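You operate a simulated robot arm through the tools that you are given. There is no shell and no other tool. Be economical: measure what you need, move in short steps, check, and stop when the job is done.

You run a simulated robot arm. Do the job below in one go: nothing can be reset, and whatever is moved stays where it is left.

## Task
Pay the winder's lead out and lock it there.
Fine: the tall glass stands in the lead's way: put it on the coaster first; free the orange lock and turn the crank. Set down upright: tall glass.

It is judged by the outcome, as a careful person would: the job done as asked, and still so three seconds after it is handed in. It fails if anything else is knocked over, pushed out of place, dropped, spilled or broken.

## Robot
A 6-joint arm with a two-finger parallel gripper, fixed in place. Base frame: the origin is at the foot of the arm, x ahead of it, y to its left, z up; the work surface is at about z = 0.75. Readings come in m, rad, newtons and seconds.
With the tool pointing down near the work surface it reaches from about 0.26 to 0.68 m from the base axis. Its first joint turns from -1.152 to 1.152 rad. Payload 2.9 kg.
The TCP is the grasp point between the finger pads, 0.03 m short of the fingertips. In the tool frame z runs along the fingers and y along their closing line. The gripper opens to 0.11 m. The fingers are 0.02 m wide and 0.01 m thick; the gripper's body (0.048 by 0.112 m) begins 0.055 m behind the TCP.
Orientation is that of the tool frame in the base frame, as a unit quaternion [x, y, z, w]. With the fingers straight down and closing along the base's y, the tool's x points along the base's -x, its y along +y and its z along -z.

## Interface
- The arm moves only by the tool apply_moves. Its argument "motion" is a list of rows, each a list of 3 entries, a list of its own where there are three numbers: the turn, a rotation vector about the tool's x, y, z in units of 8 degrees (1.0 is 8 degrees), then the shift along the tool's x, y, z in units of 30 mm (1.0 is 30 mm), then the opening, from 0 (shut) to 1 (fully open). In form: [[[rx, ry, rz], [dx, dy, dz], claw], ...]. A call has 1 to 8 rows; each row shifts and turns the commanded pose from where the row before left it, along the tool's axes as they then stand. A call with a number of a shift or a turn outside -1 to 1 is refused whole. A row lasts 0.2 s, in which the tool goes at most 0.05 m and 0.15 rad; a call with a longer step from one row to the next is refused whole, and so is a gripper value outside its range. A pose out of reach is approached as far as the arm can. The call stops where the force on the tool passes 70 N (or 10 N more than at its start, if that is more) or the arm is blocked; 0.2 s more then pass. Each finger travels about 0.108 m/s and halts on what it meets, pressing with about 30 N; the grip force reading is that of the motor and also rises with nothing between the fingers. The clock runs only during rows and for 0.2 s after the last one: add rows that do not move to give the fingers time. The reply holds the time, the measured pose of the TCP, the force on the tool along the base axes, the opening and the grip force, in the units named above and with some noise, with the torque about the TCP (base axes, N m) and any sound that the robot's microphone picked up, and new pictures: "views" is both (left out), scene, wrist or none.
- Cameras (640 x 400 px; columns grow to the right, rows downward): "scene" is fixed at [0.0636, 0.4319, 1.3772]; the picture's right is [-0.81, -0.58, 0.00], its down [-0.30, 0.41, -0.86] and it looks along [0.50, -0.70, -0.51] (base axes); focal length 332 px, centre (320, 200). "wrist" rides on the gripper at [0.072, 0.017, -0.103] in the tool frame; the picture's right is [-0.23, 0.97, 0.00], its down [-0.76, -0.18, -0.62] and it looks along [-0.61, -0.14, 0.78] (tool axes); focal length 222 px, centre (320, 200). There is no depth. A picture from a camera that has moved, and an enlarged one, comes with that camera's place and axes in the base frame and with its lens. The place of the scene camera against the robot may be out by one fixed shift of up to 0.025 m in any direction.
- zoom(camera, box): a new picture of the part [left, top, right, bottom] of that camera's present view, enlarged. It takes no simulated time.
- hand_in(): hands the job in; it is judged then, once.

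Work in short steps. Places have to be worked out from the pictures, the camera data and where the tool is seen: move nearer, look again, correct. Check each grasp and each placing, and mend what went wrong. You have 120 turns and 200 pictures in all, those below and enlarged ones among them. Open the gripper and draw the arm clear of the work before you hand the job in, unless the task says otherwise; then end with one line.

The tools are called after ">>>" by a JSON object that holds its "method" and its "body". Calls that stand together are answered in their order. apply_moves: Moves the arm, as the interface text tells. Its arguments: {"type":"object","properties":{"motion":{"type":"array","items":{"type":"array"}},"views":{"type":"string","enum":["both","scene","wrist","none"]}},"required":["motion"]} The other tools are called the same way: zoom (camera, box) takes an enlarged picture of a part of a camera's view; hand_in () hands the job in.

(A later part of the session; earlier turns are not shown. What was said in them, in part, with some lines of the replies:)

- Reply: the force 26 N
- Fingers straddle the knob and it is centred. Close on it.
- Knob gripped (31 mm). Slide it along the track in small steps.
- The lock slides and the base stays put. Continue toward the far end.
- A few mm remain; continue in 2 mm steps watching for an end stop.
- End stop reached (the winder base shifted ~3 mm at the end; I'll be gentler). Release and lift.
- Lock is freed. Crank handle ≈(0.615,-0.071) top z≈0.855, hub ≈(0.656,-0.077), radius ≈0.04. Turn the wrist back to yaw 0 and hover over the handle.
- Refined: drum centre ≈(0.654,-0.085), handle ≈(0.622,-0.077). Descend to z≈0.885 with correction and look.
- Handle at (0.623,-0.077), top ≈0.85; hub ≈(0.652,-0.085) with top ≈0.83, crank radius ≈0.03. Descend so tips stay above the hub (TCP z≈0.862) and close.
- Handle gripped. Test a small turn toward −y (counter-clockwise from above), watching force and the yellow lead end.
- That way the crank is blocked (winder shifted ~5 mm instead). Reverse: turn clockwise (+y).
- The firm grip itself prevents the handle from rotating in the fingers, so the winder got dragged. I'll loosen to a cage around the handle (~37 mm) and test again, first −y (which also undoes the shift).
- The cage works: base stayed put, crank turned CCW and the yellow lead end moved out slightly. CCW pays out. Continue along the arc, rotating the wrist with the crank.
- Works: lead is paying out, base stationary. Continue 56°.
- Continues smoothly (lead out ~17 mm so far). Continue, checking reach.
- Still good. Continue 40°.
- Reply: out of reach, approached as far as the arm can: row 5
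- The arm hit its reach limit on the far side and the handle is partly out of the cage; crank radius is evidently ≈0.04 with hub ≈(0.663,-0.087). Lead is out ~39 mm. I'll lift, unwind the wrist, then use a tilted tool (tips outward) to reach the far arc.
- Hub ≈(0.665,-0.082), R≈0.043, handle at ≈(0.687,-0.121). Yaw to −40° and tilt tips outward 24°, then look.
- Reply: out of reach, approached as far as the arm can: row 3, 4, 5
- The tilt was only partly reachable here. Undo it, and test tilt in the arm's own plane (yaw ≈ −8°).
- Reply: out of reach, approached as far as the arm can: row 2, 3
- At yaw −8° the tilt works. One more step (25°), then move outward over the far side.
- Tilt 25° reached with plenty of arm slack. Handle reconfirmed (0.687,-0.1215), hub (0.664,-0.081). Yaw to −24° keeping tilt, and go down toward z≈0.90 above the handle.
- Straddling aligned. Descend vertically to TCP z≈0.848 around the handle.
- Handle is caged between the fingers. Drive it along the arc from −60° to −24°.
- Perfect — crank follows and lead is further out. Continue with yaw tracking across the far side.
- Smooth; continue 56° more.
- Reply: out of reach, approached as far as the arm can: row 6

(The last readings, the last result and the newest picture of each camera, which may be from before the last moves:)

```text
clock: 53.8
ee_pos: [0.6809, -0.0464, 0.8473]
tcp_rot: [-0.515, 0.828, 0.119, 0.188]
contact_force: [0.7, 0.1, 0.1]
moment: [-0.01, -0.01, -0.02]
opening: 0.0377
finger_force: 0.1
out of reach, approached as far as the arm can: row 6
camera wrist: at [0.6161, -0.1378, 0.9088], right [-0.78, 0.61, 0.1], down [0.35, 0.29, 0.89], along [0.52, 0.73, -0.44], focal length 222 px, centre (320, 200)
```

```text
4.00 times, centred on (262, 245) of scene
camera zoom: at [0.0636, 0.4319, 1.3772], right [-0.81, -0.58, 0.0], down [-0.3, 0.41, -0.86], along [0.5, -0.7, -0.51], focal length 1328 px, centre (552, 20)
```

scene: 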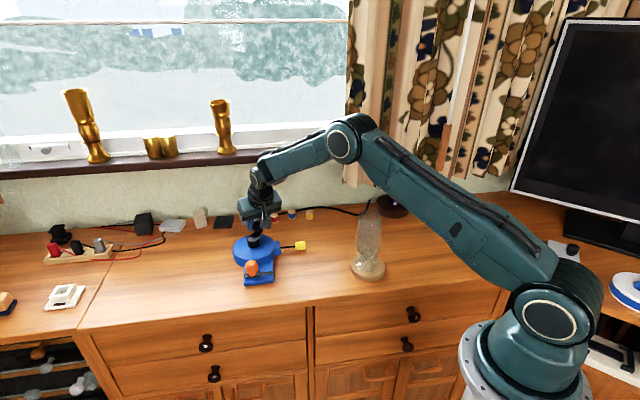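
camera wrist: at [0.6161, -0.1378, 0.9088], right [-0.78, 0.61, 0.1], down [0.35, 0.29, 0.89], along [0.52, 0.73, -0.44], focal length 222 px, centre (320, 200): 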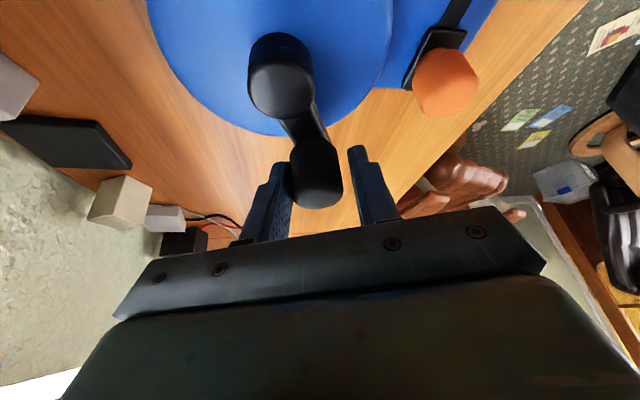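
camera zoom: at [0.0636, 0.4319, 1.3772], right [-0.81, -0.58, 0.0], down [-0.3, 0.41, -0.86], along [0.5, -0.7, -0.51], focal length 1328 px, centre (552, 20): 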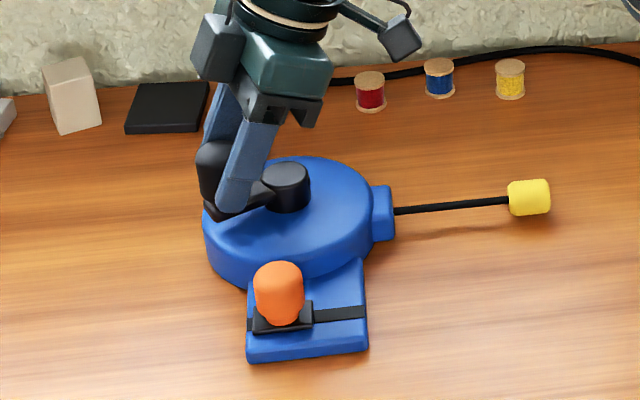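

Orientation limit near here, but still turning freely (lead out ~75 mm). Untilt the tool step by step in place, then go on turning with a vertical tool.

>>> {"method": "apply_moves", "body": {"motion": [[[0, 1, 0], [0, 0, 0], 0.34], [[0, 1, 0], [0, 0, 0], 0.34], [[0, 0.8, 0], [0, 0, 0], 0.34], [[0, 0, 0], [0, 0, 0], 0.34]], "views": "wrist"}}

>>> {"method": "zoom", "body": {"camera": "scene", "box": [215, 195, 309, 295]}}

```text
clock: 54.8
ee_pos: [0.6813, -0.0457, 0.8484]
tcp_rot: [-0.527, 0.849, 0.016, 0.022]
contact_force: [-0.5, -0.4, 0.8]
moment: [-0.02, 0.03, 0.0]
opening: 0.0376
finger_force: 0.1
camera wrist: at [0.6302, -0.1095, 0.9462], right [-0.77, 0.63, 0.02], down [0.48, 0.57, 0.66], along [0.41, 0.52, -0.75], focal length 222 px, centre (320, 200)
```

wrist: 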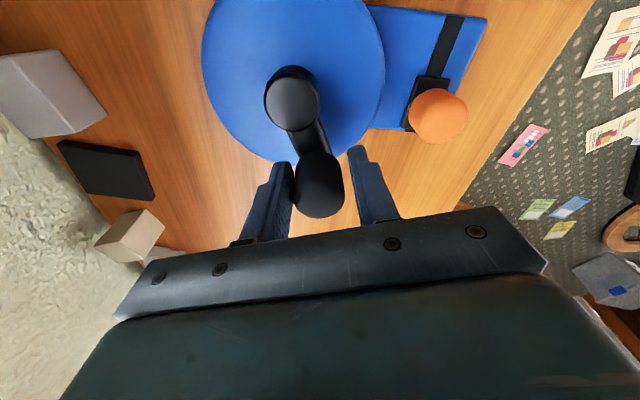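

```text
4.00 times, centred on (262, 245) of scene
camera zoom: at [0.0636, 0.4319, 1.3772], right [-0.81, -0.58, 0.0], down [-0.3, 0.41, -0.86], along [0.5, -0.7, -0.51], focal length 1328 px, centre (552, 20)
```

zoom: 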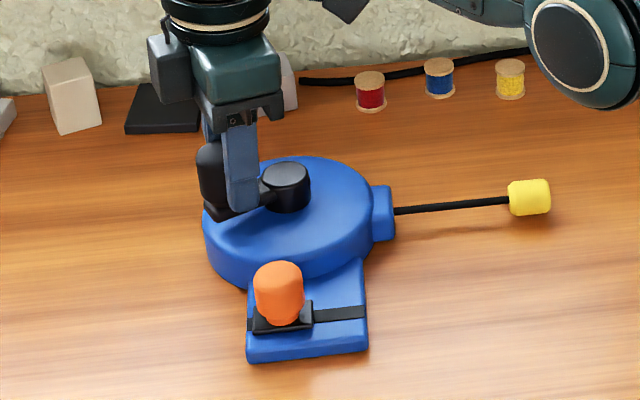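

Untilted, handle still well caged. Continue.

>>> {"method": "apply_moves", "body": {"motion": [[[0, 0, -1], [0, 0.2, 0], 0.34], [[0, 0, -1], [0, 0.2, 0], 0.34], [[0, 0, -1], [0, 0.2, 0], 0.34], [[0, 0, 0], [0, 0, 0], 0.34]], "views": "wrist"}}

>>> {"method": "zoom", "body": {"camera": "scene", "box": [215, 195, 309, 295]}}

```text
clock: 55.8
ee_pos: [0.6635, -0.0401, 0.848]
tcp_rot: [-0.693, 0.72, 0.012, 0.026]
contact_force: [1.0, 0.3, 0.3]
moment: [0.03, -0.03, -0.01]
opening: 0.0378
finger_force: 0.4
camera wrist: at [0.6411, -0.1184, 0.9465], right [-0.96, 0.26, 0.0], down [0.19, 0.72, 0.67], along [0.18, 0.64, -0.75], focal length 222 px, centre (320, 200)
```

wrist: 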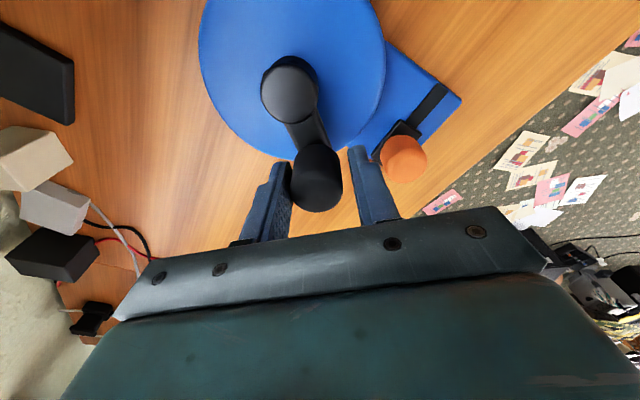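

```text
4.00 times, centred on (262, 245) of scene
camera zoom: at [0.0636, 0.4319, 1.3772], right [-0.81, -0.58, 0.0], down [-0.3, 0.41, -0.86], along [0.5, -0.7, -0.51], focal length 1328 px, centre (552, 20)
```

zoom: 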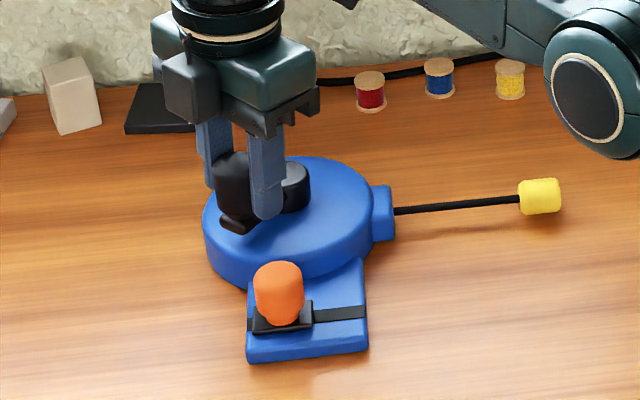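

Continue turning; all clear of the orange knob.

>>> {"method": "apply_moves", "body": {"motion": [[[0, 0, -1], [0, 0.2, 0], 0.34], [[0, 0, -1], [0, 0.2, 0], 0.34], [[0, 0, -1], [0, 0.2, 0], 0.34], [[0, 0, -1], [0, 0.2, 0], 0.34], [[0, 0, -1], [0, 0.2, 0], 0.34], [[0, 0, 0], [0, 0, 0], 0.34]], "views": "wrist"}}

>>> {"method": "zoom", "body": {"camera": "scene", "box": [215, 195, 309, 295]}}

```text
clock: 57.2
ee_pos: [0.6477, -0.0484, 0.8578]
tcp_rot: [0.898, -0.439, -0.008, -0.029]
contact_force: [0.3, 1.2, 0.2]
moment: [0.01, 0.0, 0.03]
opening: 0.038
finger_force: 0.3
out of reach, approached as far as the arm can: row 2, 3, 4, 5
camera wrist: at [0.676, -0.1227, 0.9571], right [-0.91, -0.42, -0.03], down [-0.33, 0.67, 0.66], along [-0.25, 0.61, -0.75], focal length 222 px, centre (320, 200)
```

wrist: 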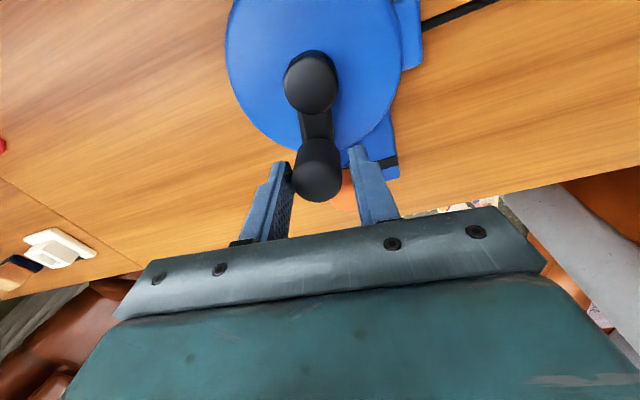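

```text
4.00 times, centred on (262, 245) of scene
camera zoom: at [0.0636, 0.4319, 1.3772], right [-0.81, -0.58, 0.0], down [-0.3, 0.41, -0.86], along [0.5, -0.7, -0.51], focal length 1328 px, centre (552, 20)
```

zoom: 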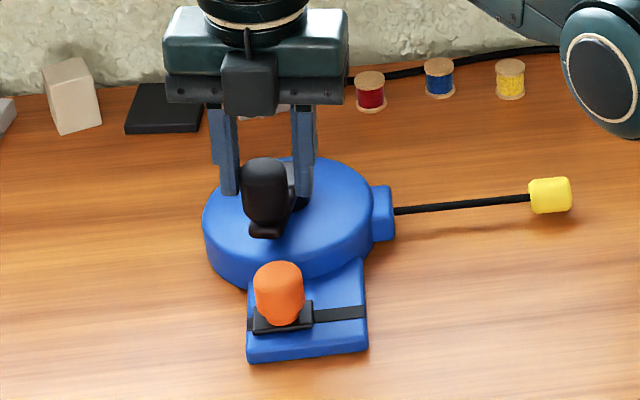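

Lost reach in this orientation; crank is now at ≈122°, lead out ~90 mm. Lift, unwind the wrist to about −48° and re-cage from the near side.

>>> {"method": "apply_moves", "body": {"motion": [[[0, 0, 0], [0, 0, 0], 0.5], [[0, 0, 0], [0, 0, -0.7], 0.6], [[0, 0, 0], [0, 0, -1], 0.6], [[0, 0, 0], [0, 0, -1], 0.6], [[0, 0, 0], [-0.6, 0.8, 0], 0.6], [[0, 0, 1], [0, 0, 0], 0.6], [[0, 0, 1], [0, 0, 0], 0.6], [[0, 0, 1], [0, 0, 0], 0.6]], "views": "none"}}

>>> {"method": "apply_moves", "body": {"motion": [[[0, 0, 1], [0, 0, 0], 0.6], [[0, 0, 1], [0, 0, 0], 0.6], [[0, 0, 1], [0, 0, 0], 0.6], [[0, 0, 1], [0, 0, 0], 0.6], [[0, 0, 1], [0, 0, 0], 0.6], [[0, 0, 1], [0, 0, 0], 0.6], [[0, 0, 1], [0, 0, 0], 0.6], [[0, 0, 1], [0, 0, 0], 0.6]], "views": "none"}}

>>> {"method": "apply_moves", "body": {"motion": [[[0, 0, 1], [0, 0, 0], 0.6], [[0, 0, 1], [0, 0, 0], 0.6], [[0, 0, 1], [0, 0, 0], 0.6], [[0, 0, 1], [0, 0, 0], 0.6], [[0, 0, 1], [0, 0, 0], 0.6]]}}

```text
clock: 59.0
ee_pos: [0.6284, -0.053, 0.9376]
tcp_rot: [0.785, -0.619, -0.008, -0.027]
contact_force: [-0.3, 1.0, 0.2]
moment: [-0.02, 0.04, -0.02]
opening: 0.0658
finger_force: 0.1
out of reach, approached as far as the arm can: row 5
```

```text
clock: 60.8
ee_pos: [0.628, -0.0542, 0.9377]
tcp_rot: [-0.338, 0.941, 0.021, 0.018]
contact_force: [-0.7, 0.6, 0.0]
moment: [-0.01, 0.0, 0.0]
opening: 0.0659
finger_force: 0.0
```

```text
clock: 62.0
ee_pos: [0.6288, -0.0541, 0.9399]
tcp_rot: [0.004, 1.0, 0.025, 0.01]
contact_force: [1.0, -0.1, -0.2]
moment: [0.02, -0.05, -0.01]
opening: 0.066
finger_force: 0.0
camera wrist: at [0.5527, -0.0424, 1.0406], right [0.23, 0.97, 0.06], down [0.75, -0.22, 0.63], along [0.62, -0.11, -0.78], focal length 222 px, centre (320, 200)
```

scene: 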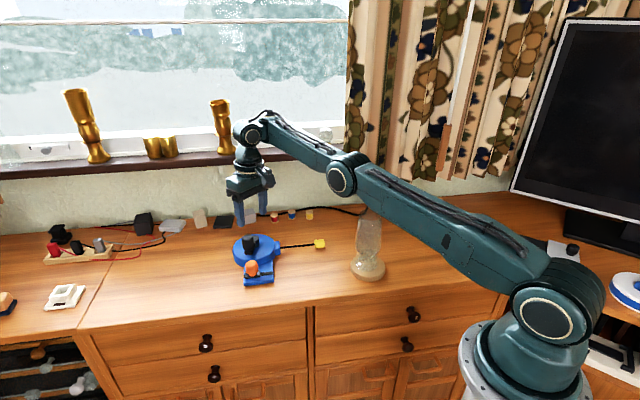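
wrist: 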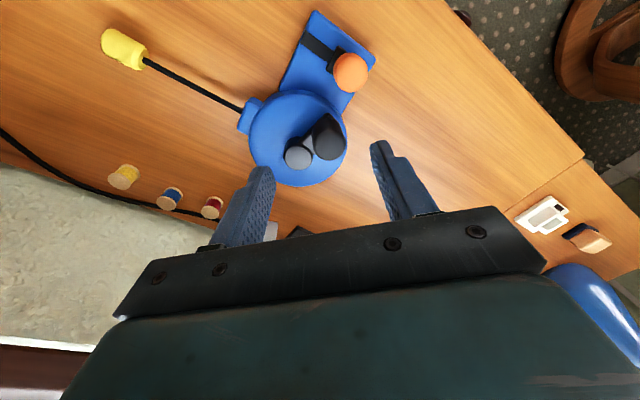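

>>> {"method": "apply_moves", "body": {"motion": [[[0.36, 0.14, 0], [0, 0, 0], 0.6], [[0, 0, 0], [0, 0, 0], 0.6]], "views": "none"}}

>>> {"method": "zoom", "body": {"camera": "wrist", "box": [230, 70, 410, 220]}}

>>> {"method": "zoom", "body": {"camera": "scene", "box": [225, 215, 345, 295]}}

```text
clock: 62.6
ee_pos: [0.6291, -0.0537, 0.9387]
tcp_rot: [0.002, 1.0, 0.001, 0.0]
contact_force: [0.4, -0.3, -0.5]
moment: [-0.02, -0.01, -0.01]
opening: 0.066
finger_force: 0.1
```

```text
2.67 times, centred on (320, 145) of wrist
camera zoom: at [0.5547, -0.0371, 1.0412], right [0.23, 0.97, 0.0], down [0.76, -0.18, 0.62], along [0.61, -0.14, -0.78], focal length 592 px, centre (320, 347)
```

zoom: 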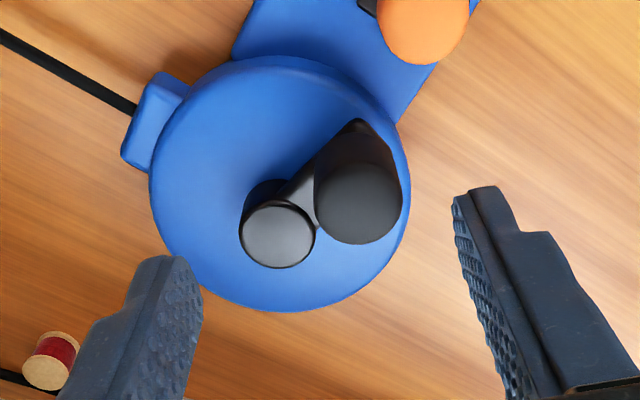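

```text
5.00 times, centred on (285, 255) of scene
camera zoom: at [0.0636, 0.4319, 1.3772], right [-0.81, -0.58, 0.0], down [-0.3, 0.41, -0.86], along [0.5, -0.7, -0.51], focal length 1660 px, centre (495, -75)
```

zoom: 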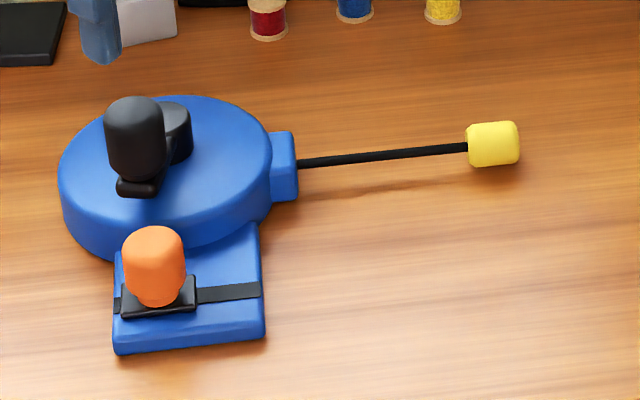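

Handle at (0.646,-0.044) (φ≈121°), hub (0.667,-0.081). Move over it and yaw to −48°.

>>> {"method": "apply_moves", "body": {"motion": [[[0, 0, 0], [-0.55, 0.33, 0], 0.6], [[0, 0, 1], [0, 0, 0], 0.6], [[0, 0, 1], [0, 0, 0], 0.6], [[0, 0, 1], [0, 0, 0], 0.6], [[0, 0, 1], [0, 0, 0], 0.6], [[0, 0, 1], [0, 0, 0], 0.6], [[0, 0, 1], [0, 0, 0], 0.6]], "views": "wrist"}}

```text
clock: 64.2
ee_pos: [0.6459, -0.0434, 0.9387]
tcp_rot: [0.41, 0.912, 0.001, 0.0]
contact_force: [-0.8, -0.7, 0.5]
moment: [0.01, 0.0, 0.0]
opening: 0.066
finger_force: 0.1
camera wrist: at [0.6085, 0.0211, 1.0415], right [0.88, 0.48, 0.0], down [0.37, -0.69, 0.62], along [0.3, -0.55, -0.78], focal length 222 px, centre (320, 200)
```

wrist: 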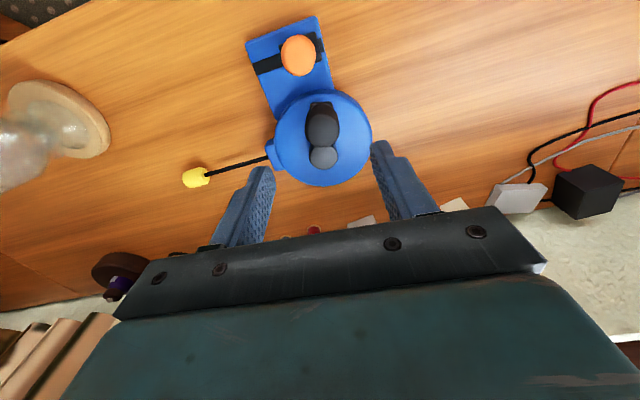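

Aligned. Descend to z≈0.850 and cage.

>>> {"method": "apply_moves", "body": {"motion": [[[0, 0, 0], [0.0, 0, 0.9], 0.6], [[0, 0, 0], [0, 0, 0.9], 0.6], [[0, 0, 0], [0, 0, 0.9], 0.6], [[0, 0, 0], [0, 0, 0.25], 0.6], [[0, 0, 0], [0, 0, 0], 0.4], [[0, 0, 0], [0, 0, 0], 0.34], [[0, 0, 0], [0, 0, 0], 0.34]], "views": "wrist"}}

>>> {"method": "zoom", "body": {"camera": "scene", "box": [225, 215, 345, 295]}}

```text
clock: 65.8
ee_pos: [0.6479, -0.0424, 0.8651]
tcp_rot: [0.41, 0.912, 0.003, -0.005]
contact_force: [0.5, -0.3, 1.0]
moment: [-0.02, 0.05, 0.01]
opening: 0.0372
finger_force: 0.1
out of reach, approached as far as the arm can: row 3, 4
camera wrist: at [0.6123, 0.0206, 0.9688], right [0.88, 0.48, 0.0], down [0.38, -0.69, 0.61], along [0.29, -0.54, -0.79], focal length 222 px, centre (320, 200)
```

wrist: 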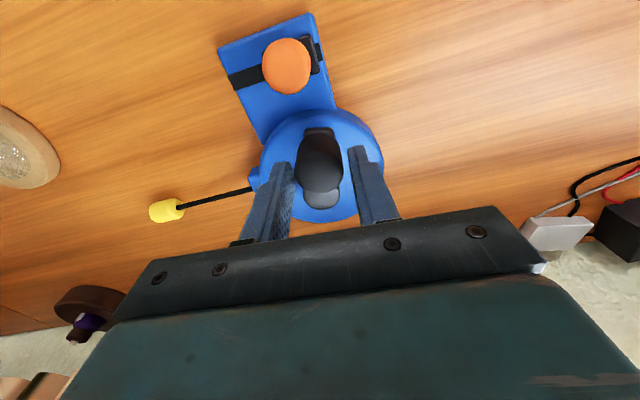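

```text
5.00 times, centred on (285, 255) of scene
camera zoom: at [0.0636, 0.4319, 1.3772], right [-0.81, -0.58, 0.0], down [-0.3, 0.41, -0.86], along [0.5, -0.7, -0.51], focal length 1660 px, centre (495, -75)
```

zoom: 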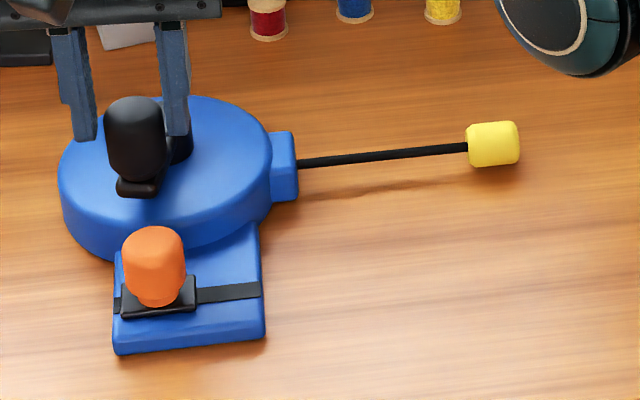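

Height limited to 0.865 here (about 1 cm overlap) but the handle is caged. Continue turning, lowering as reach improves.

>>> {"method": "apply_moves", "body": {"motion": [[[0, 0, 0], [0, -0.15, 0], 0.34], [[0, 0, -1], [0, -0.2, 0], 0.34], [[0, 0, -1], [0, -0.2, 0], 0.34], [[0, 0, -1], [0, -0.2, 0], 0.34], [[0, 0, 0], [0, 0, 0], 0.34]], "views": "wrist"}}

>>> {"method": "zoom", "body": {"camera": "scene", "box": [225, 215, 345, 295]}}

```text
clock: 67.0
ee_pos: [0.6334, -0.06, 0.8665]
tcp_rot: [0.21, 0.978, 0.005, -0.004]
contact_force: [1.5, 5.4, 1.7]
moment: [0.11, -0.02, -0.02]
opening: 0.0399
finger_force: 2.5
camera wrist: at [0.5737, -0.0161, 0.9706], right [0.61, 0.8, 0.0], down [0.63, -0.48, 0.62], along [0.49, -0.37, -0.79], focal length 222 px, centre (320, 200)
```

wrist: 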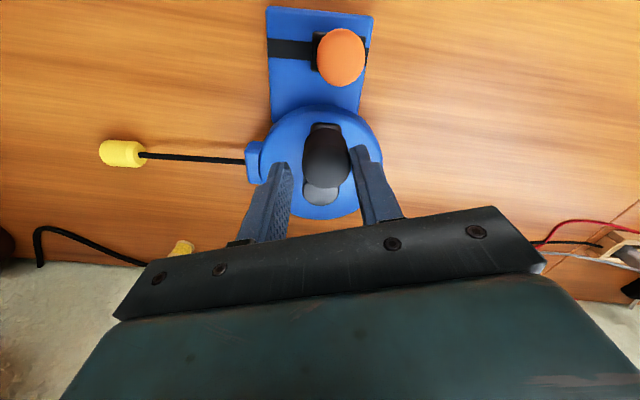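

```text
5.00 times, centred on (285, 255) of scene
camera zoom: at [0.0636, 0.432, 1.3772], right [-0.81, -0.58, 0.0], down [-0.3, 0.41, -0.86], along [0.5, -0.7, -0.51], focal length 1660 px, centre (495, -75)
```

zoom: 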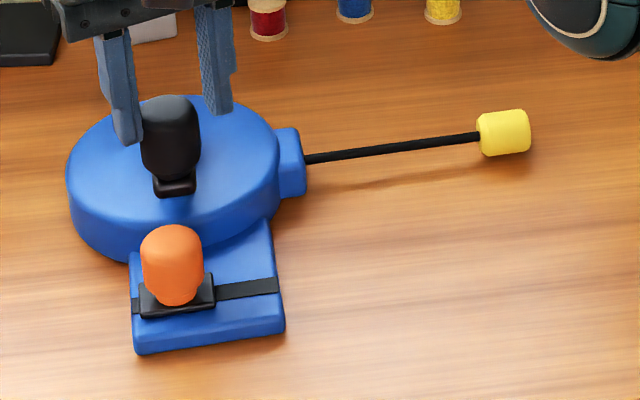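

The lead didn't lengthen further and the winder began to shift (force 5 N): the crank is at its end stop, lead fully out (~100 mm). Back off, open, and lift.

>>> {"method": "apply_moves", "body": {"motion": [[[0, 0, 0], [0, 0.2, 0], 0.34], [[0, 0, 0], [0, 0, 0], 0.6], [[0, 0, 0], [0, 0, 0], 0.6], [[0, 0, 0], [0, 0, -0.5], 0.6], [[0, 0, 0], [0, 0, -1], 0.6], [[0, 0, 0], [0.6, 0, -1], 0.6], [[0, 0, 0], [0.6, 0, 0], 0.6]]}}

>>> {"method": "zoom", "body": {"camera": "scene", "box": [225, 215, 345, 295]}}

>>> {"method": "zoom", "body": {"camera": "wrist", "box": [230, 70, 410, 220]}}

```text
clock: 68.6
ee_pos: [0.624, -0.0441, 0.9414]
tcp_rot: [0.211, 0.978, 0.001, -0.001]
contact_force: [-0.3, 0.3, 0.0]
moment: [0.02, 0.02, 0.01]
opening: 0.066
finger_force: 0.1
out of reach, approached as far as the arm can: row 6, 7
camera wrist: at [0.5641, 0.0001, 1.0438], right [0.61, 0.79, 0.0], down [0.62, -0.48, 0.62], along [0.49, -0.38, -0.78], focal length 222 px, centre (320, 200)
```

scene: 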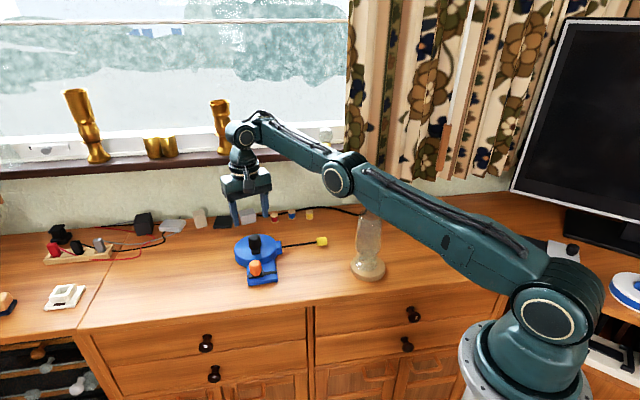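
wrist: 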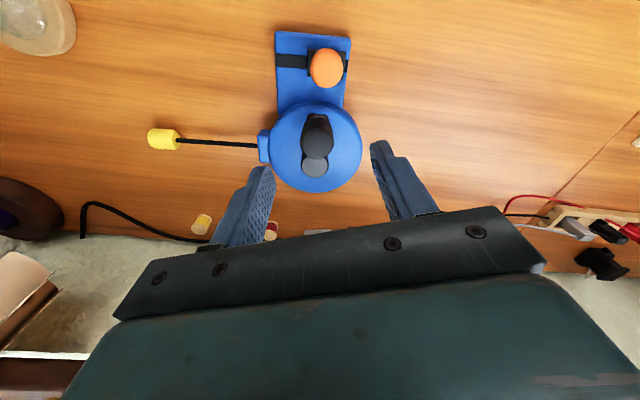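

```text
5.00 times, centred on (285, 255) of scene
camera zoom: at [0.0636, 0.4319, 1.3772], right [-0.81, -0.58, 0.0], down [-0.3, 0.41, -0.86], along [0.5, -0.7, -0.51], focal length 1660 px, centre (495, -75)
```

zoom: 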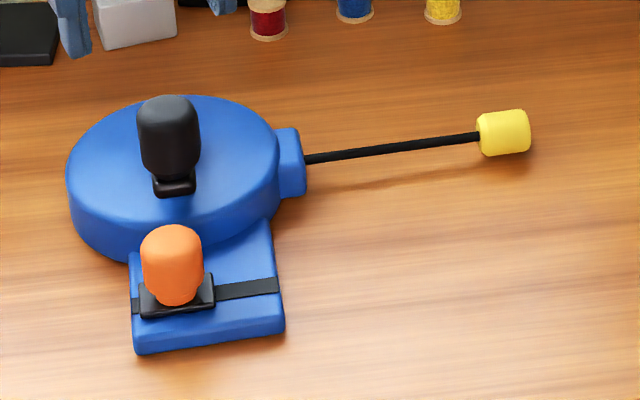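

```text
2.67 times, centred on (320, 145) of wrist
camera zoom: at [0.5641, 0.0001, 1.0438], right [0.61, 0.79, 0.0], down [0.62, -0.48, 0.62], along [0.49, -0.38, -0.78], focal length 592 px, centre (320, 347)
```

zoom: 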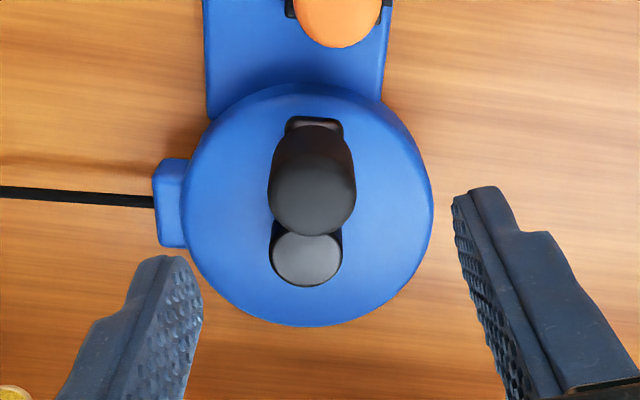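

Comparing carefully, the lead may still have lengthened a few mm in that push, so I'm not sure it is at its stop. Re-cage the handle (now ≈(0.6325,-0.0566)) with deeper overlap for a gentle test.

>>> {"method": "apply_moves", "body": {"motion": [[[0, 0, 0], [-0.44, -0.26, 0], 0.6], [[0, 0, 0], [0, 0, 0.9], 0.6], [[0, 0, 0], [0, 0, 0.9], 0.6], [[0, 0, 0], [0, 0, 0.9], 0.6], [[0, 0, 0], [0, 0, 0.3], 0.6], [[0, 0, 0], [0, 0, 0], 0.45], [[0, 0, 0], [0, 0, 0], 0.34]], "views": "wrist"}}

>>> {"method": "zoom", "body": {"camera": "scene", "box": [225, 215, 345, 295]}}

```text
clock: 70.2
ee_pos: [0.633, -0.0597, 0.8667]
tcp_rot: [0.21, 0.978, 0.002, -0.005]
contact_force: [-0.1, 1.1, -0.4]
moment: [-0.02, -0.01, 0.0]
opening: 0.038
finger_force: 0.8
out of reach, approached as far as the arm can: row 4, 5
camera wrist: at [0.574, -0.0149, 0.9703], right [0.61, 0.79, 0.0], down [0.63, -0.48, 0.61], along [0.49, -0.37, -0.79], focal length 222 px, centre (320, 200)
```

wrist: 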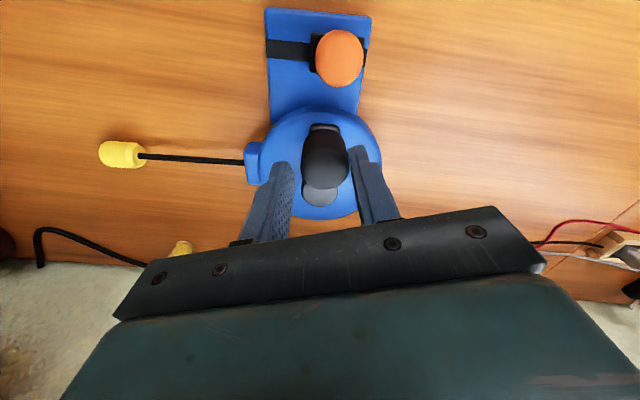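

```text
5.00 times, centred on (285, 255) of scene
camera zoom: at [0.0636, 0.4319, 1.3772], right [-0.81, -0.58, 0.0], down [-0.3, 0.41, -0.86], along [0.5, -0.7, -0.51], focal length 1660 px, centre (495, -75)
```

zoom: 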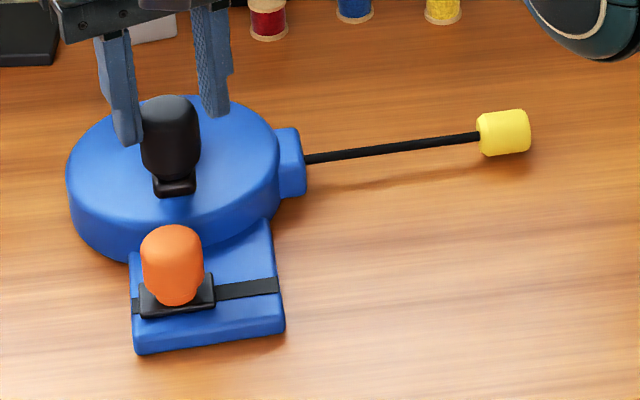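

Caged. Gentle push: ~6 mm along the arc, then compare lead length and base.

>>> {"method": "apply_moves", "body": {"motion": [[[0, 0, -0.5], [0, -0.1, 0], 0.34], [[0, 0, -0.5], [0, -0.1, 0], 0.34], [[0, 0, 0], [0, 0, 0], 0.34]], "views": "wrist"}}

>>> {"method": "zoom", "body": {"camera": "scene", "box": [225, 215, 345, 295]}}

```text
clock: 71.0
ee_pos: [0.632, -0.0637, 0.8695]
tcp_rot: [0.141, 0.99, 0.002, -0.003]
contact_force: [-0.2, 5.3, 0.8]
moment: [0.14, -0.01, 0.0]
opening: 0.0401
finger_force: 2.5
camera wrist: at [0.5659, -0.0285, 0.9718], right [0.49, 0.87, 0.0], down [0.69, -0.39, 0.62], along [0.54, -0.3, -0.79], focal length 222 px, centre (320, 200)
```

wrist: 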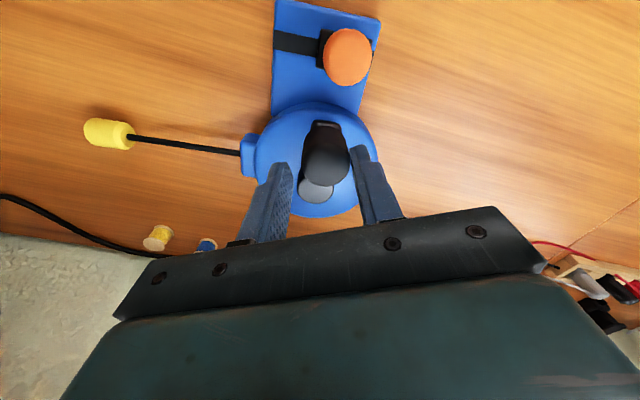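

```text
5.00 times, centred on (285, 255) of scene
camera zoom: at [0.0636, 0.432, 1.3772], right [-0.81, -0.58, 0.0], down [-0.3, 0.41, -0.86], along [0.5, -0.7, -0.51], focal length 1660 px, centre (495, -75)
```

zoom: 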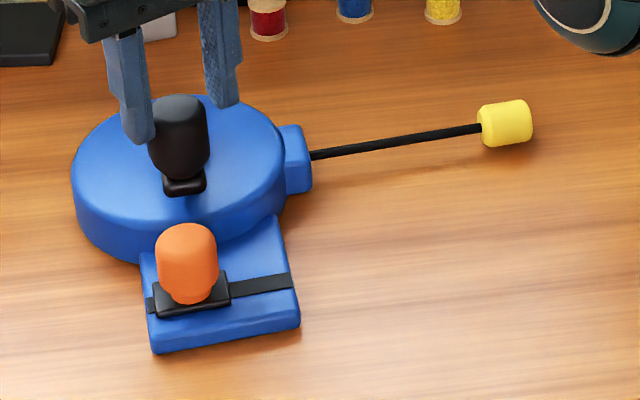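

The lead length is unchanged while the whole base turned a little: the lead is fully paid out. Back off, lift, and move over to the lock knob.

>>> {"method": "apply_moves", "body": {"motion": [[[0, 0, 0], [0, 0.15, 0], 0.34], [[0, 0, 0], [0, 0, 0], 0.6], [[0, 0, 0], [0, 0, 0], 0.6], [[0, 0, 0], [0, 0, -0.6], 0.6], [[0, 0, 0], [0, 0, -1], 0.6], [[0, 0, 0], [0.5, 0, 0], 0.6], [[0, 0, 0], [0.5, 0, 0], 0.6]]}}

>>> {"method": "zoom", "body": {"camera": "scene", "box": [225, 215, 345, 295]}}

```text
clock: 72.6
ee_pos: [0.6258, -0.0561, 0.9162]
tcp_rot: [0.142, 0.99, 0.0, -0.001]
contact_force: [0.3, -0.2, 0.4]
moment: [-0.01, 0.02, 0.01]
opening: 0.0661
finger_force: 0.1
out of reach, approached as far as the arm can: row 6, 7
camera wrist: at [0.5604, -0.0196, 1.0186], right [0.49, 0.87, 0.0], down [0.68, -0.39, 0.62], along [0.54, -0.3, -0.78], focal length 222 px, centre (320, 200)
```

scene: 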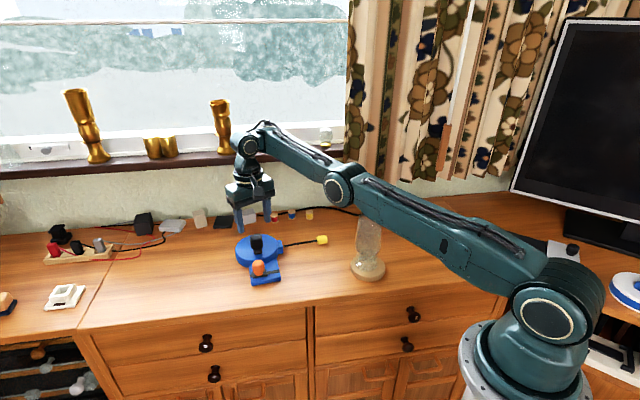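
wrist: 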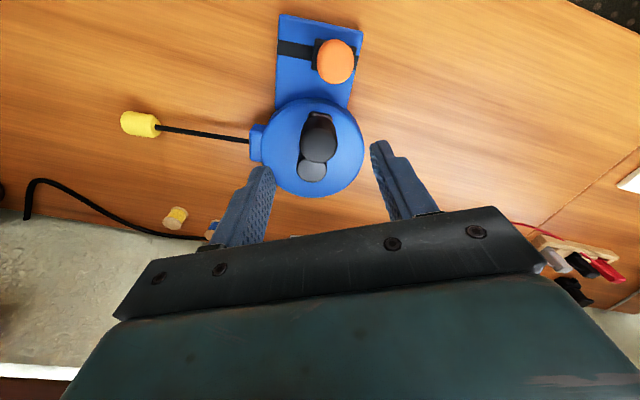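

```text
5.00 times, centred on (285, 255) of scene
camera zoom: at [0.0636, 0.4319, 1.3772], right [-0.81, -0.58, 0.0], down [-0.3, 0.41, -0.86], along [0.5, -0.7, -0.51], focal length 1660 px, centre (495, -75)
```

zoom: 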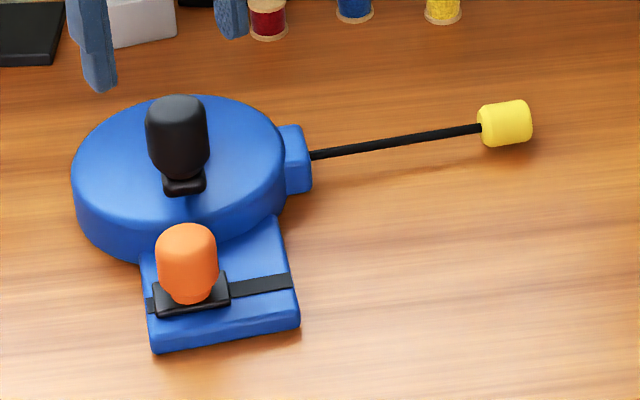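

The arm is in an elbow-low posture that restricts retracting. Raise the tool high (near full stretch) so it can flip back to elbow-up.

>>> {"method": "apply_moves", "body": {"motion": [[[0, 0, 0], [-0.2, 0, -1], 0.6], [[0, 0, 0], [-0.2, 0, -1], 0.6], [[0, 0, 0], [-0.2, 0, -1], 0.6], [[0, 0, 0], [-0.2, 0, -1], 0.6], [[0, 0, 0], [0, 0, -1], 0.6], [[0, 0, 0], [0, 0, -1], 0.6]], "views": "scene"}}

```text
clock: 74.0
ee_pos: [0.636, -0.0684, 1.0936]
tcp_rot: [0.143, 0.99, 0.001, 0.0]
contact_force: [-0.1, -0.7, -1.4]
moment: [-0.01, 0.02, 0.0]
opening: 0.0659
finger_force: 0.1
out of reach, approached as far as the arm can: row 6
```

scene: 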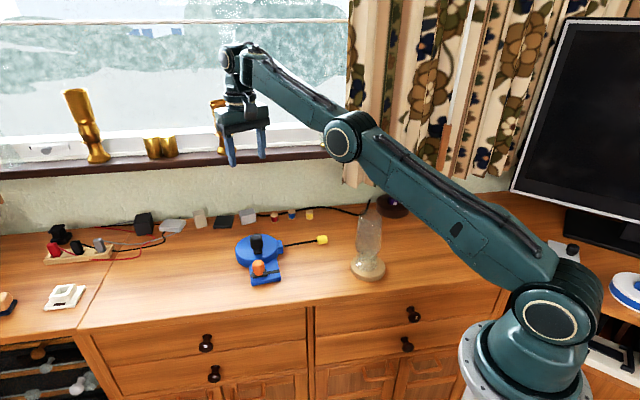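

>>> {"method": "apply_moves", "body": {"motion": [[[0, 0, 0], [-1, 0, 0.3], 0.6], [[0, 0, 0], [-1, 0, 0.3], 0.6], [[0, 0, 0], [-1, 0, 0], 0.6], [[0, 0, 0], [1, 0, 0], 0.6], [[0, 0, 0], [1, 0, 0], 0.6], [[0, 0, 0], [1, 0, 0], 0.6]], "views": "scene"}}

```text
clock: 75.4
ee_pos: [0.5555, -0.047, 1.0849]
tcp_rot: [0.141, 0.99, 0.001, 0.0]
contact_force: [0.1, -0.2, -0.2]
moment: [0.02, -0.02, 0.03]
opening: 0.0657
finger_force: 0.1
out of reach, approached as far as the arm can: row 1, 2, 3
```

scene: 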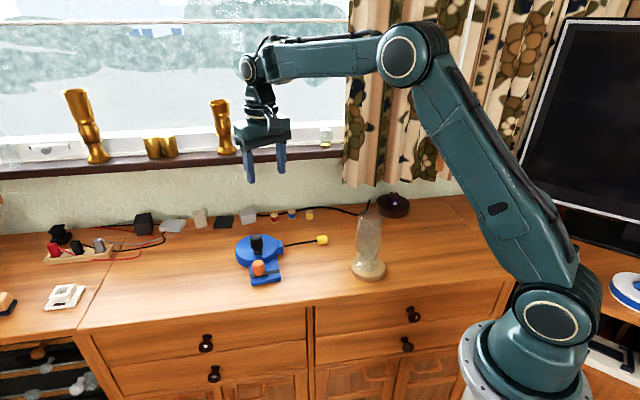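

Elbow-up again. Move above the orange knob with yaw ≈ −35° to match the track.

>>> {"method": "apply_moves", "body": {"motion": [[[0, 0, 0], [-0.36, 0.57, 0.7], 0.7], [[0, 0, 0], [-0.36, 0.57, 0.7], 0.7], [[0, 0, 1], [0, 0, 1], 0.7], [[0, 0, 1], [0, 0, 1], 0.7], [[0, 0, 0.4], [0, 0, 1], 0.7]], "views": "wrist"}}

>>> {"method": "zoom", "body": {"camera": "wrist", "box": [230, 60, 410, 210]}}

```text
clock: 76.6
ee_pos: [0.5858, -0.0186, 0.9505]
tcp_rot: [0.306, 0.952, 0.001, 0.0]
contact_force: [-0.2, -0.4, -0.3]
moment: [0.01, -0.03, 0.03]
opening: 0.0769
finger_force: 0.0
camera wrist: at [0.5355, 0.0359, 1.0546], right [0.75, 0.66, 0.0], down [0.52, -0.59, 0.62], along [0.41, -0.47, -0.78], focal length 222 px, centre (320, 200)
```

wrist: 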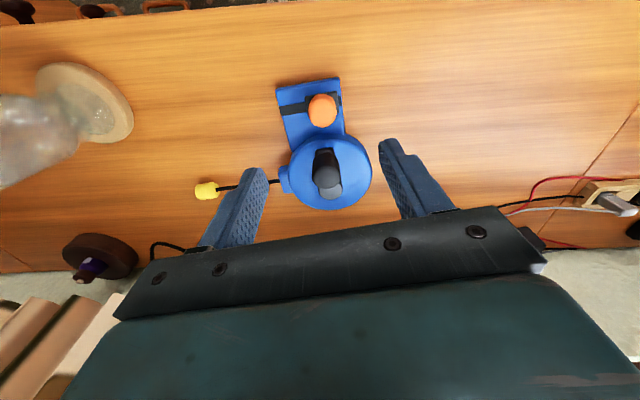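

```text
2.67 times, centred on (320, 135) of wrist
camera zoom: at [0.5355, 0.0359, 1.0546], right [0.75, 0.66, 0.0], down [0.52, -0.59, 0.62], along [0.41, -0.47, -0.78], focal length 592 px, centre (320, 373)
```

zoom: 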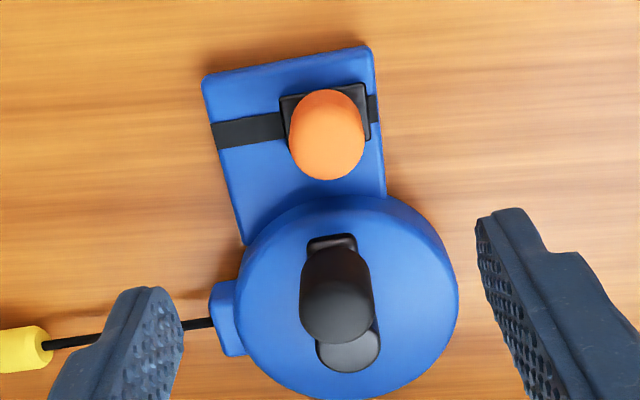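

Knob at (0.586,-0.019), directly below. Descend and close on it.

>>> {"method": "apply_moves", "body": {"motion": [[[0, 0, 0], [0, 0, 1], 0.7], [[0, 0, 0], [0, 0, 1], 0.7], [[0, 0, 0], [0, 0, 1], 0.7], [[0, 0, 0], [0, 0, 0.8], 0.7], [[0, 0, 0], [0, 0, 0.4], 0.5], [[0, 0, 0], [0, 0, 0], 0.35], [[0, 0, 0], [0, 0, 0], 0.2], [[0, 0, 0], [0, 0, 0], 0.2]], "views": "wrist"}}

>>> {"method": "zoom", "body": {"camera": "scene", "box": [225, 215, 345, 295]}}

```text
clock: 78.4
ee_pos: [0.5867, -0.0166, 0.8234]
tcp_rot: [0.305, 0.952, 0.001, 0.0]
contact_force: [0.4, 0.7, -0.7]
moment: [-0.25, -0.09, 0.07]
opening: 0.0312
finger_force: 29.7
camera wrist: at [0.5349, 0.0382, 0.9272], right [0.75, 0.66, 0.0], down [0.52, -0.59, 0.62], along [0.41, -0.47, -0.78], focal length 222 px, centre (320, 200)
```

wrist: 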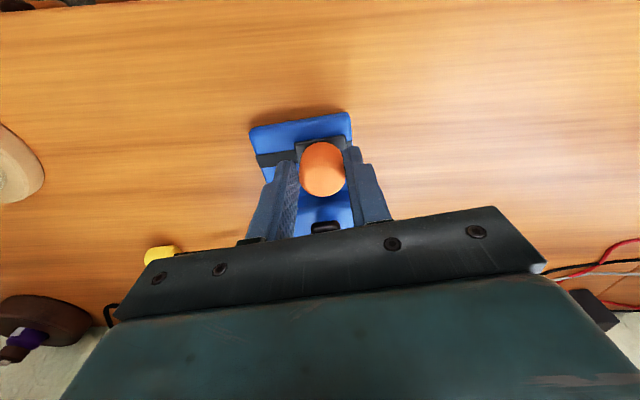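

```text
5.00 times, centred on (285, 255) of scene
camera zoom: at [0.0637, 0.4319, 1.3772], right [-0.81, -0.58, 0.0], down [-0.3, 0.41, -0.86], along [0.5, -0.7, -0.51], focal length 1660 px, centre (495, -75)
```

zoom: 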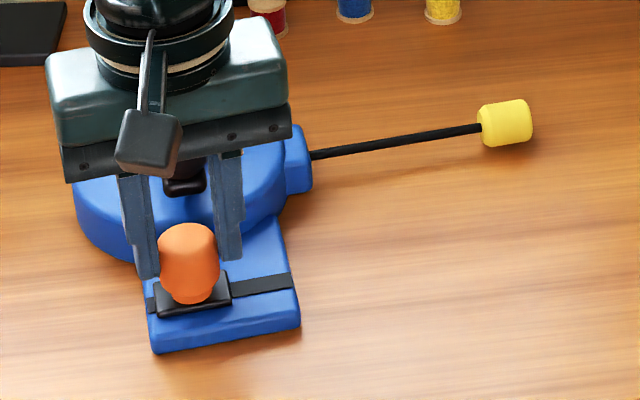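

Gripped. Slide the lock back: 24 mm first.

>>> {"method": "apply_moves", "body": {"motion": [[[0, 0, 0], [0.012, -0.2, 0], 0.2], [[0, 0, 0], [0.012, -0.2, 0], 0.2], [[0, 0, 0], [0.012, -0.2, 0], 0.2], [[0, 0, 0], [0.012, -0.15, 0], 0.2], [[0, 0, 0], [0, 0, 0], 0.2]], "views": "none"}}

>>> {"method": "zoom", "body": {"camera": "scene", "box": [225, 215, 345, 295]}}

```text
clock: 79.6
ee_pos: [0.5712, -0.0348, 0.8237]
tcp_rot: [0.305, 0.952, 0.002, 0.0]
contact_force: [-1.6, 3.5, 0.4]
moment: [-0.11, 0.18, 0.09]
opening: 0.031
finger_force: 30.1
```

```text
5.00 times, centred on (285, 255) of scene
camera zoom: at [0.0636, 0.4319, 1.3772], right [-0.81, -0.58, 0.0], down [-0.3, 0.41, -0.86], along [0.5, -0.7, -0.51], focal length 1660 px, centre (495, -75)
```

zoom: 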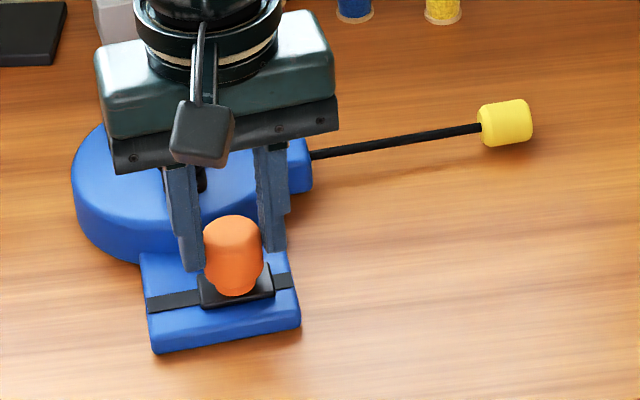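

Slides freely, base still. About 5 mm to go; small steps.

>>> {"method": "apply_moves", "body": {"motion": [[[0, 0, 0], [0.005, -0.1, 0], 0.2], [[0, 0, 0], [0, -0.06, 0], 0.2], [[0, 0, 0], [0, 0, 0], 0.2]], "views": "none"}}

>>> {"method": "zoom", "body": {"camera": "scene", "box": [225, 215, 345, 295]}}

```text
clock: 80.4
ee_pos: [0.5684, -0.0385, 0.8247]
tcp_rot: [0.305, 0.952, 0.001, -0.001]
contact_force: [-2.7, 2.5, 1.3]
moment: [-0.09, 0.1, 0.21]
opening: 0.0314
finger_force: 29.8
```

```text
5.00 times, centred on (285, 255) of scene
camera zoom: at [0.0636, 0.4319, 1.3772], right [-0.81, -0.58, 0.0], down [-0.3, 0.41, -0.86], along [0.5, -0.7, -0.51], focal length 1660 px, centre (495, -75)
```

zoom: 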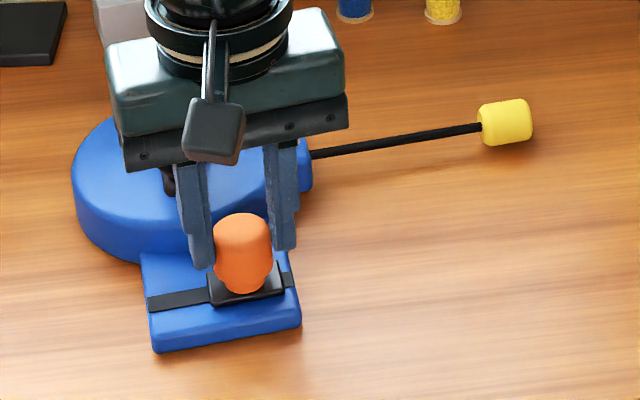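

Nearly at the original locked position (gap ≈ original). Push another ~2 mm to seat against the stop.

>>> {"method": "apply_moves", "body": {"motion": [[[0, 0, 0], [0, -0.07, 0], 0.2], [[0, 0, 0], [0, 0, 0], 0.2]], "views": "none"}}

>>> {"method": "zoom", "body": {"camera": "scene", "box": [225, 215, 345, 295]}}

```text
clock: 81.0
ee_pos: [0.5663, -0.041, 0.8251]
tcp_rot: [0.305, 0.952, 0.001, 0.001]
contact_force: [-1.4, 3.0, -0.4]
moment: [0.0, 0.31, 0.14]
opening: 0.0311
finger_force: 29.8
```

```text
5.00 times, centred on (285, 255) of scene
camera zoom: at [0.0636, 0.4319, 1.3772], right [-0.81, -0.58, 0.0], down [-0.3, 0.41, -0.86], along [0.5, -0.7, -0.51], focal length 1660 px, centre (495, -75)
```

zoom: 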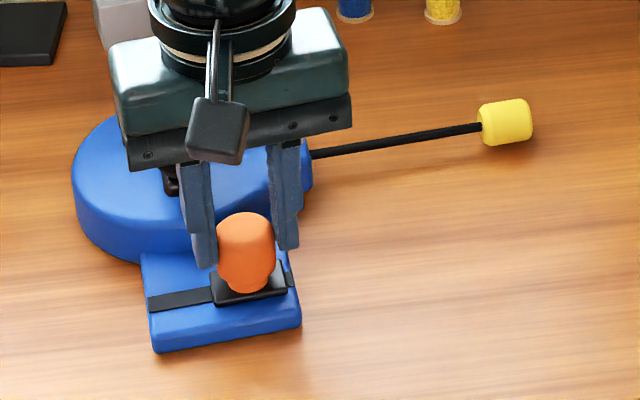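

>>> {"method": "apply_moves", "body": {"motion": [[[0, 0, 0], [0, -0.06, 0], 0.2], [[0, 0, 0], [0, 0, 0], 0.2]], "views": "none"}}

>>> {"method": "zoom", "body": {"camera": "scene", "box": [225, 215, 345, 295]}}

```text
clock: 81.6
ee_pos: [0.5667, -0.0417, 0.8244]
tcp_rot: [0.305, 0.952, 0.0, 0.0]
contact_force: [1.9, 1.0, 0.4]
moment: [0.14, 0.35, 0.33]
opening: 0.0309
finger_force: 29.5
```

```text
5.00 times, centred on (285, 255) of scene
camera zoom: at [0.0638, 0.4319, 1.3772], right [-0.81, -0.58, 0.0], down [-0.3, 0.41, -0.86], along [0.5, -0.7, -0.51], focal length 1660 px, centre (495, -75)
```

zoom: 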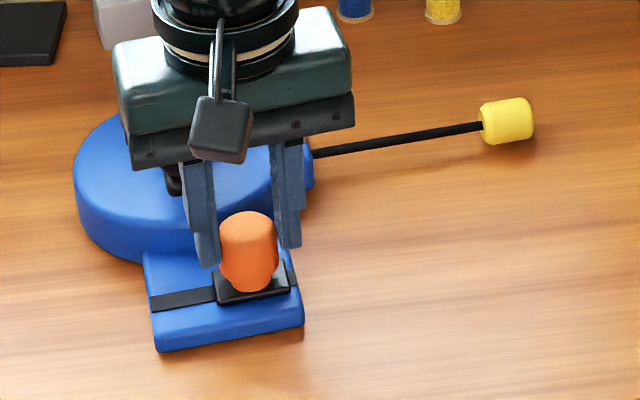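

The base just began to move with the same gap: the lock is at its stop. Release and lift clear.

>>> {"method": "apply_moves", "body": {"motion": [[[0, 0, 0], [0, 0.03, 0], 0.2], [[0, 0, 0], [0, 0, 0], 0.45], [[0, 0, 0], [0, 0, 0], 0.6], [[0, 0, 0], [0, 0, -0.5], 0.6], [[0, 0, 0], [0, 0, -1], 0.6], [[0, 0, 0], [0, 0, -1], 0.6], [[0, 0, 0], [0.8, 0, -1], 0.8], [[0, 0, 0], [0.8, 0, -0.8], 1]]}}

>>> {"method": "zoom", "body": {"camera": "scene", "box": [225, 215, 345, 295]}}

>>> {"method": "zoom", "body": {"camera": "wrist", "box": [200, 60, 440, 220]}}

```text
clock: 83.4
ee_pos: [0.5262, -0.0139, 0.9566]
tcp_rot: [0.306, 0.952, 0.001, 0.0]
contact_force: [-0.1, -0.8, 0.0]
moment: [0.01, 0.03, 0.01]
opening: 0.11
finger_force: 0.0
camera wrist: at [0.4759, 0.0413, 1.0587], right [0.75, 0.66, 0.0], down [0.52, -0.59, 0.62], along [0.41, -0.47, -0.78], focal length 222 px, centre (320, 200)
```

scene: 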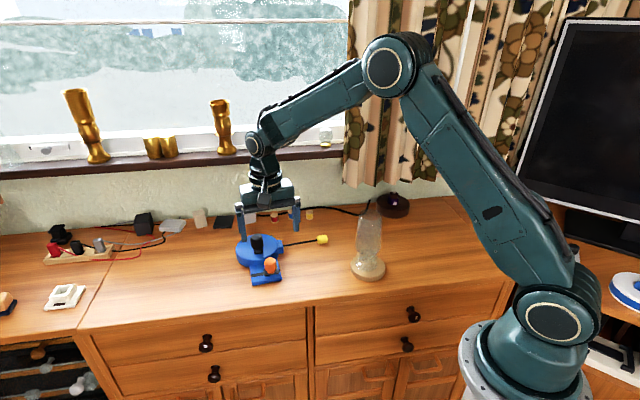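
wrist: 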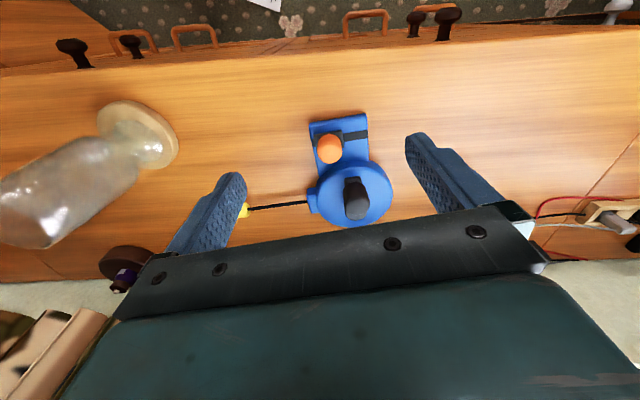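

```text
5.00 times, centred on (285, 255) of scene
camera zoom: at [0.0636, 0.4319, 1.3772], right [-0.81, -0.58, 0.0], down [-0.3, 0.41, -0.86], along [0.5, -0.7, -0.51], focal length 1660 px, centre (495, -75)
```

zoom: 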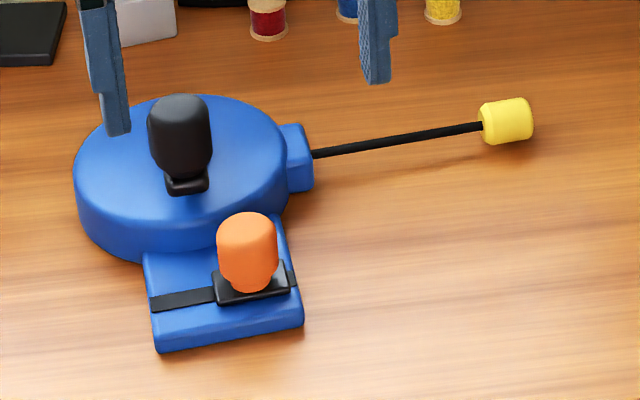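

```text
2.50 times, centred on (320, 140) of wrist
camera zoom: at [0.4759, 0.0413, 1.0587], right [0.75, 0.66, 0.0], down [0.52, -0.59, 0.62], along [0.41, -0.47, -0.78], focal length 555 px, centre (320, 350)
```

zoom: 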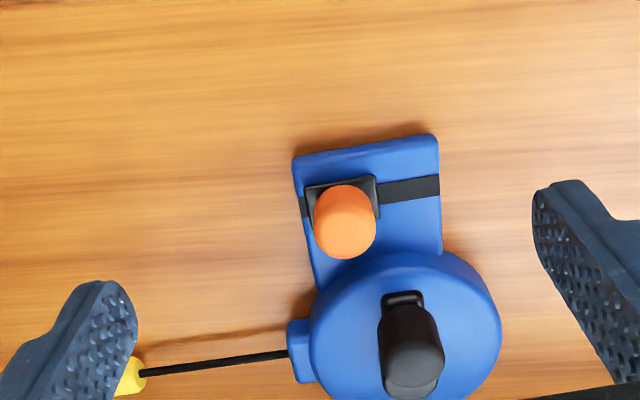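

Lock is back at its end, lead fully out, glass upright on the coaster. Draw the arm further clear and do a last check.

>>> {"method": "apply_moves", "body": {"motion": [[[0, 0, 0], [0.5, 0, -1], 1], [[0, 0, 0], [0.8, 0.4, -1], 1], [[0, 0, 0], [0.8, 0.4, 0], 1], [[0, 0, 0], [0, 0, 0], 1], [[0, 0, 0], [0, 0, 0], 1]], "views": "scene"}}

>>> {"method": "zoom", "body": {"camera": "scene", "box": [220, 190, 400, 300]}}

```text
clock: 84.6
ee_pos: [0.4886, 0.0407, 1.0143]
tcp_rot: [0.305, 0.952, 0.001, 0.0]
contact_force: [-0.4, -0.2, -0.2]
moment: [0.01, -0.01, 0.0]
opening: 0.1099
finger_force: 0.0
```

scene: 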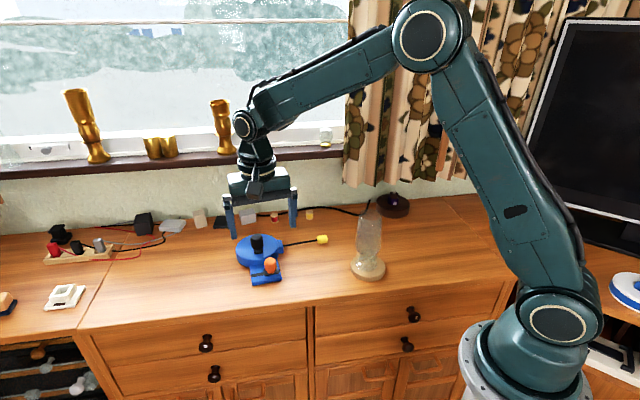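

```text
3.56 times, centred on (310, 245) of scene
camera zoom: at [0.0636, 0.4319, 1.3772], right [-0.81, -0.58, 0.0], down [-0.3, 0.41, -0.86], along [0.5, -0.7, -0.51], focal length 1181 px, centre (356, 40)
```

zoom: 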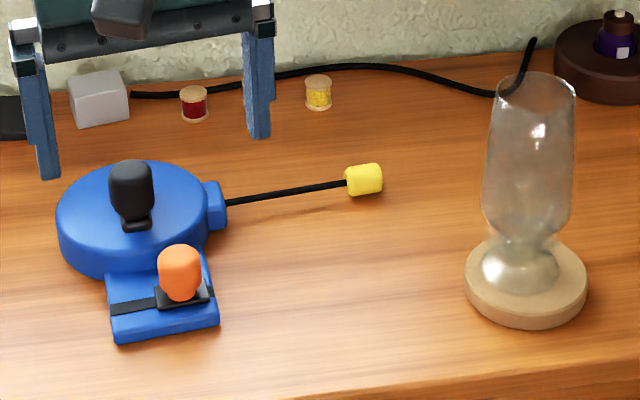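

Everything is in its final state: glass on coaster, lead out, lock closed, arm clear. Handing in.

>>> {"method": "hand_in", "body": {}}

```text
The job is handed in.
```

The lead is wound fully out, about 100 mm, and the orange lock is back at its locked end. The tall glass stands upright on the coaster and the arm is clear. The winder base isn't fixed: it turned about 8° while I worked the crank and lock, and I left it that way.
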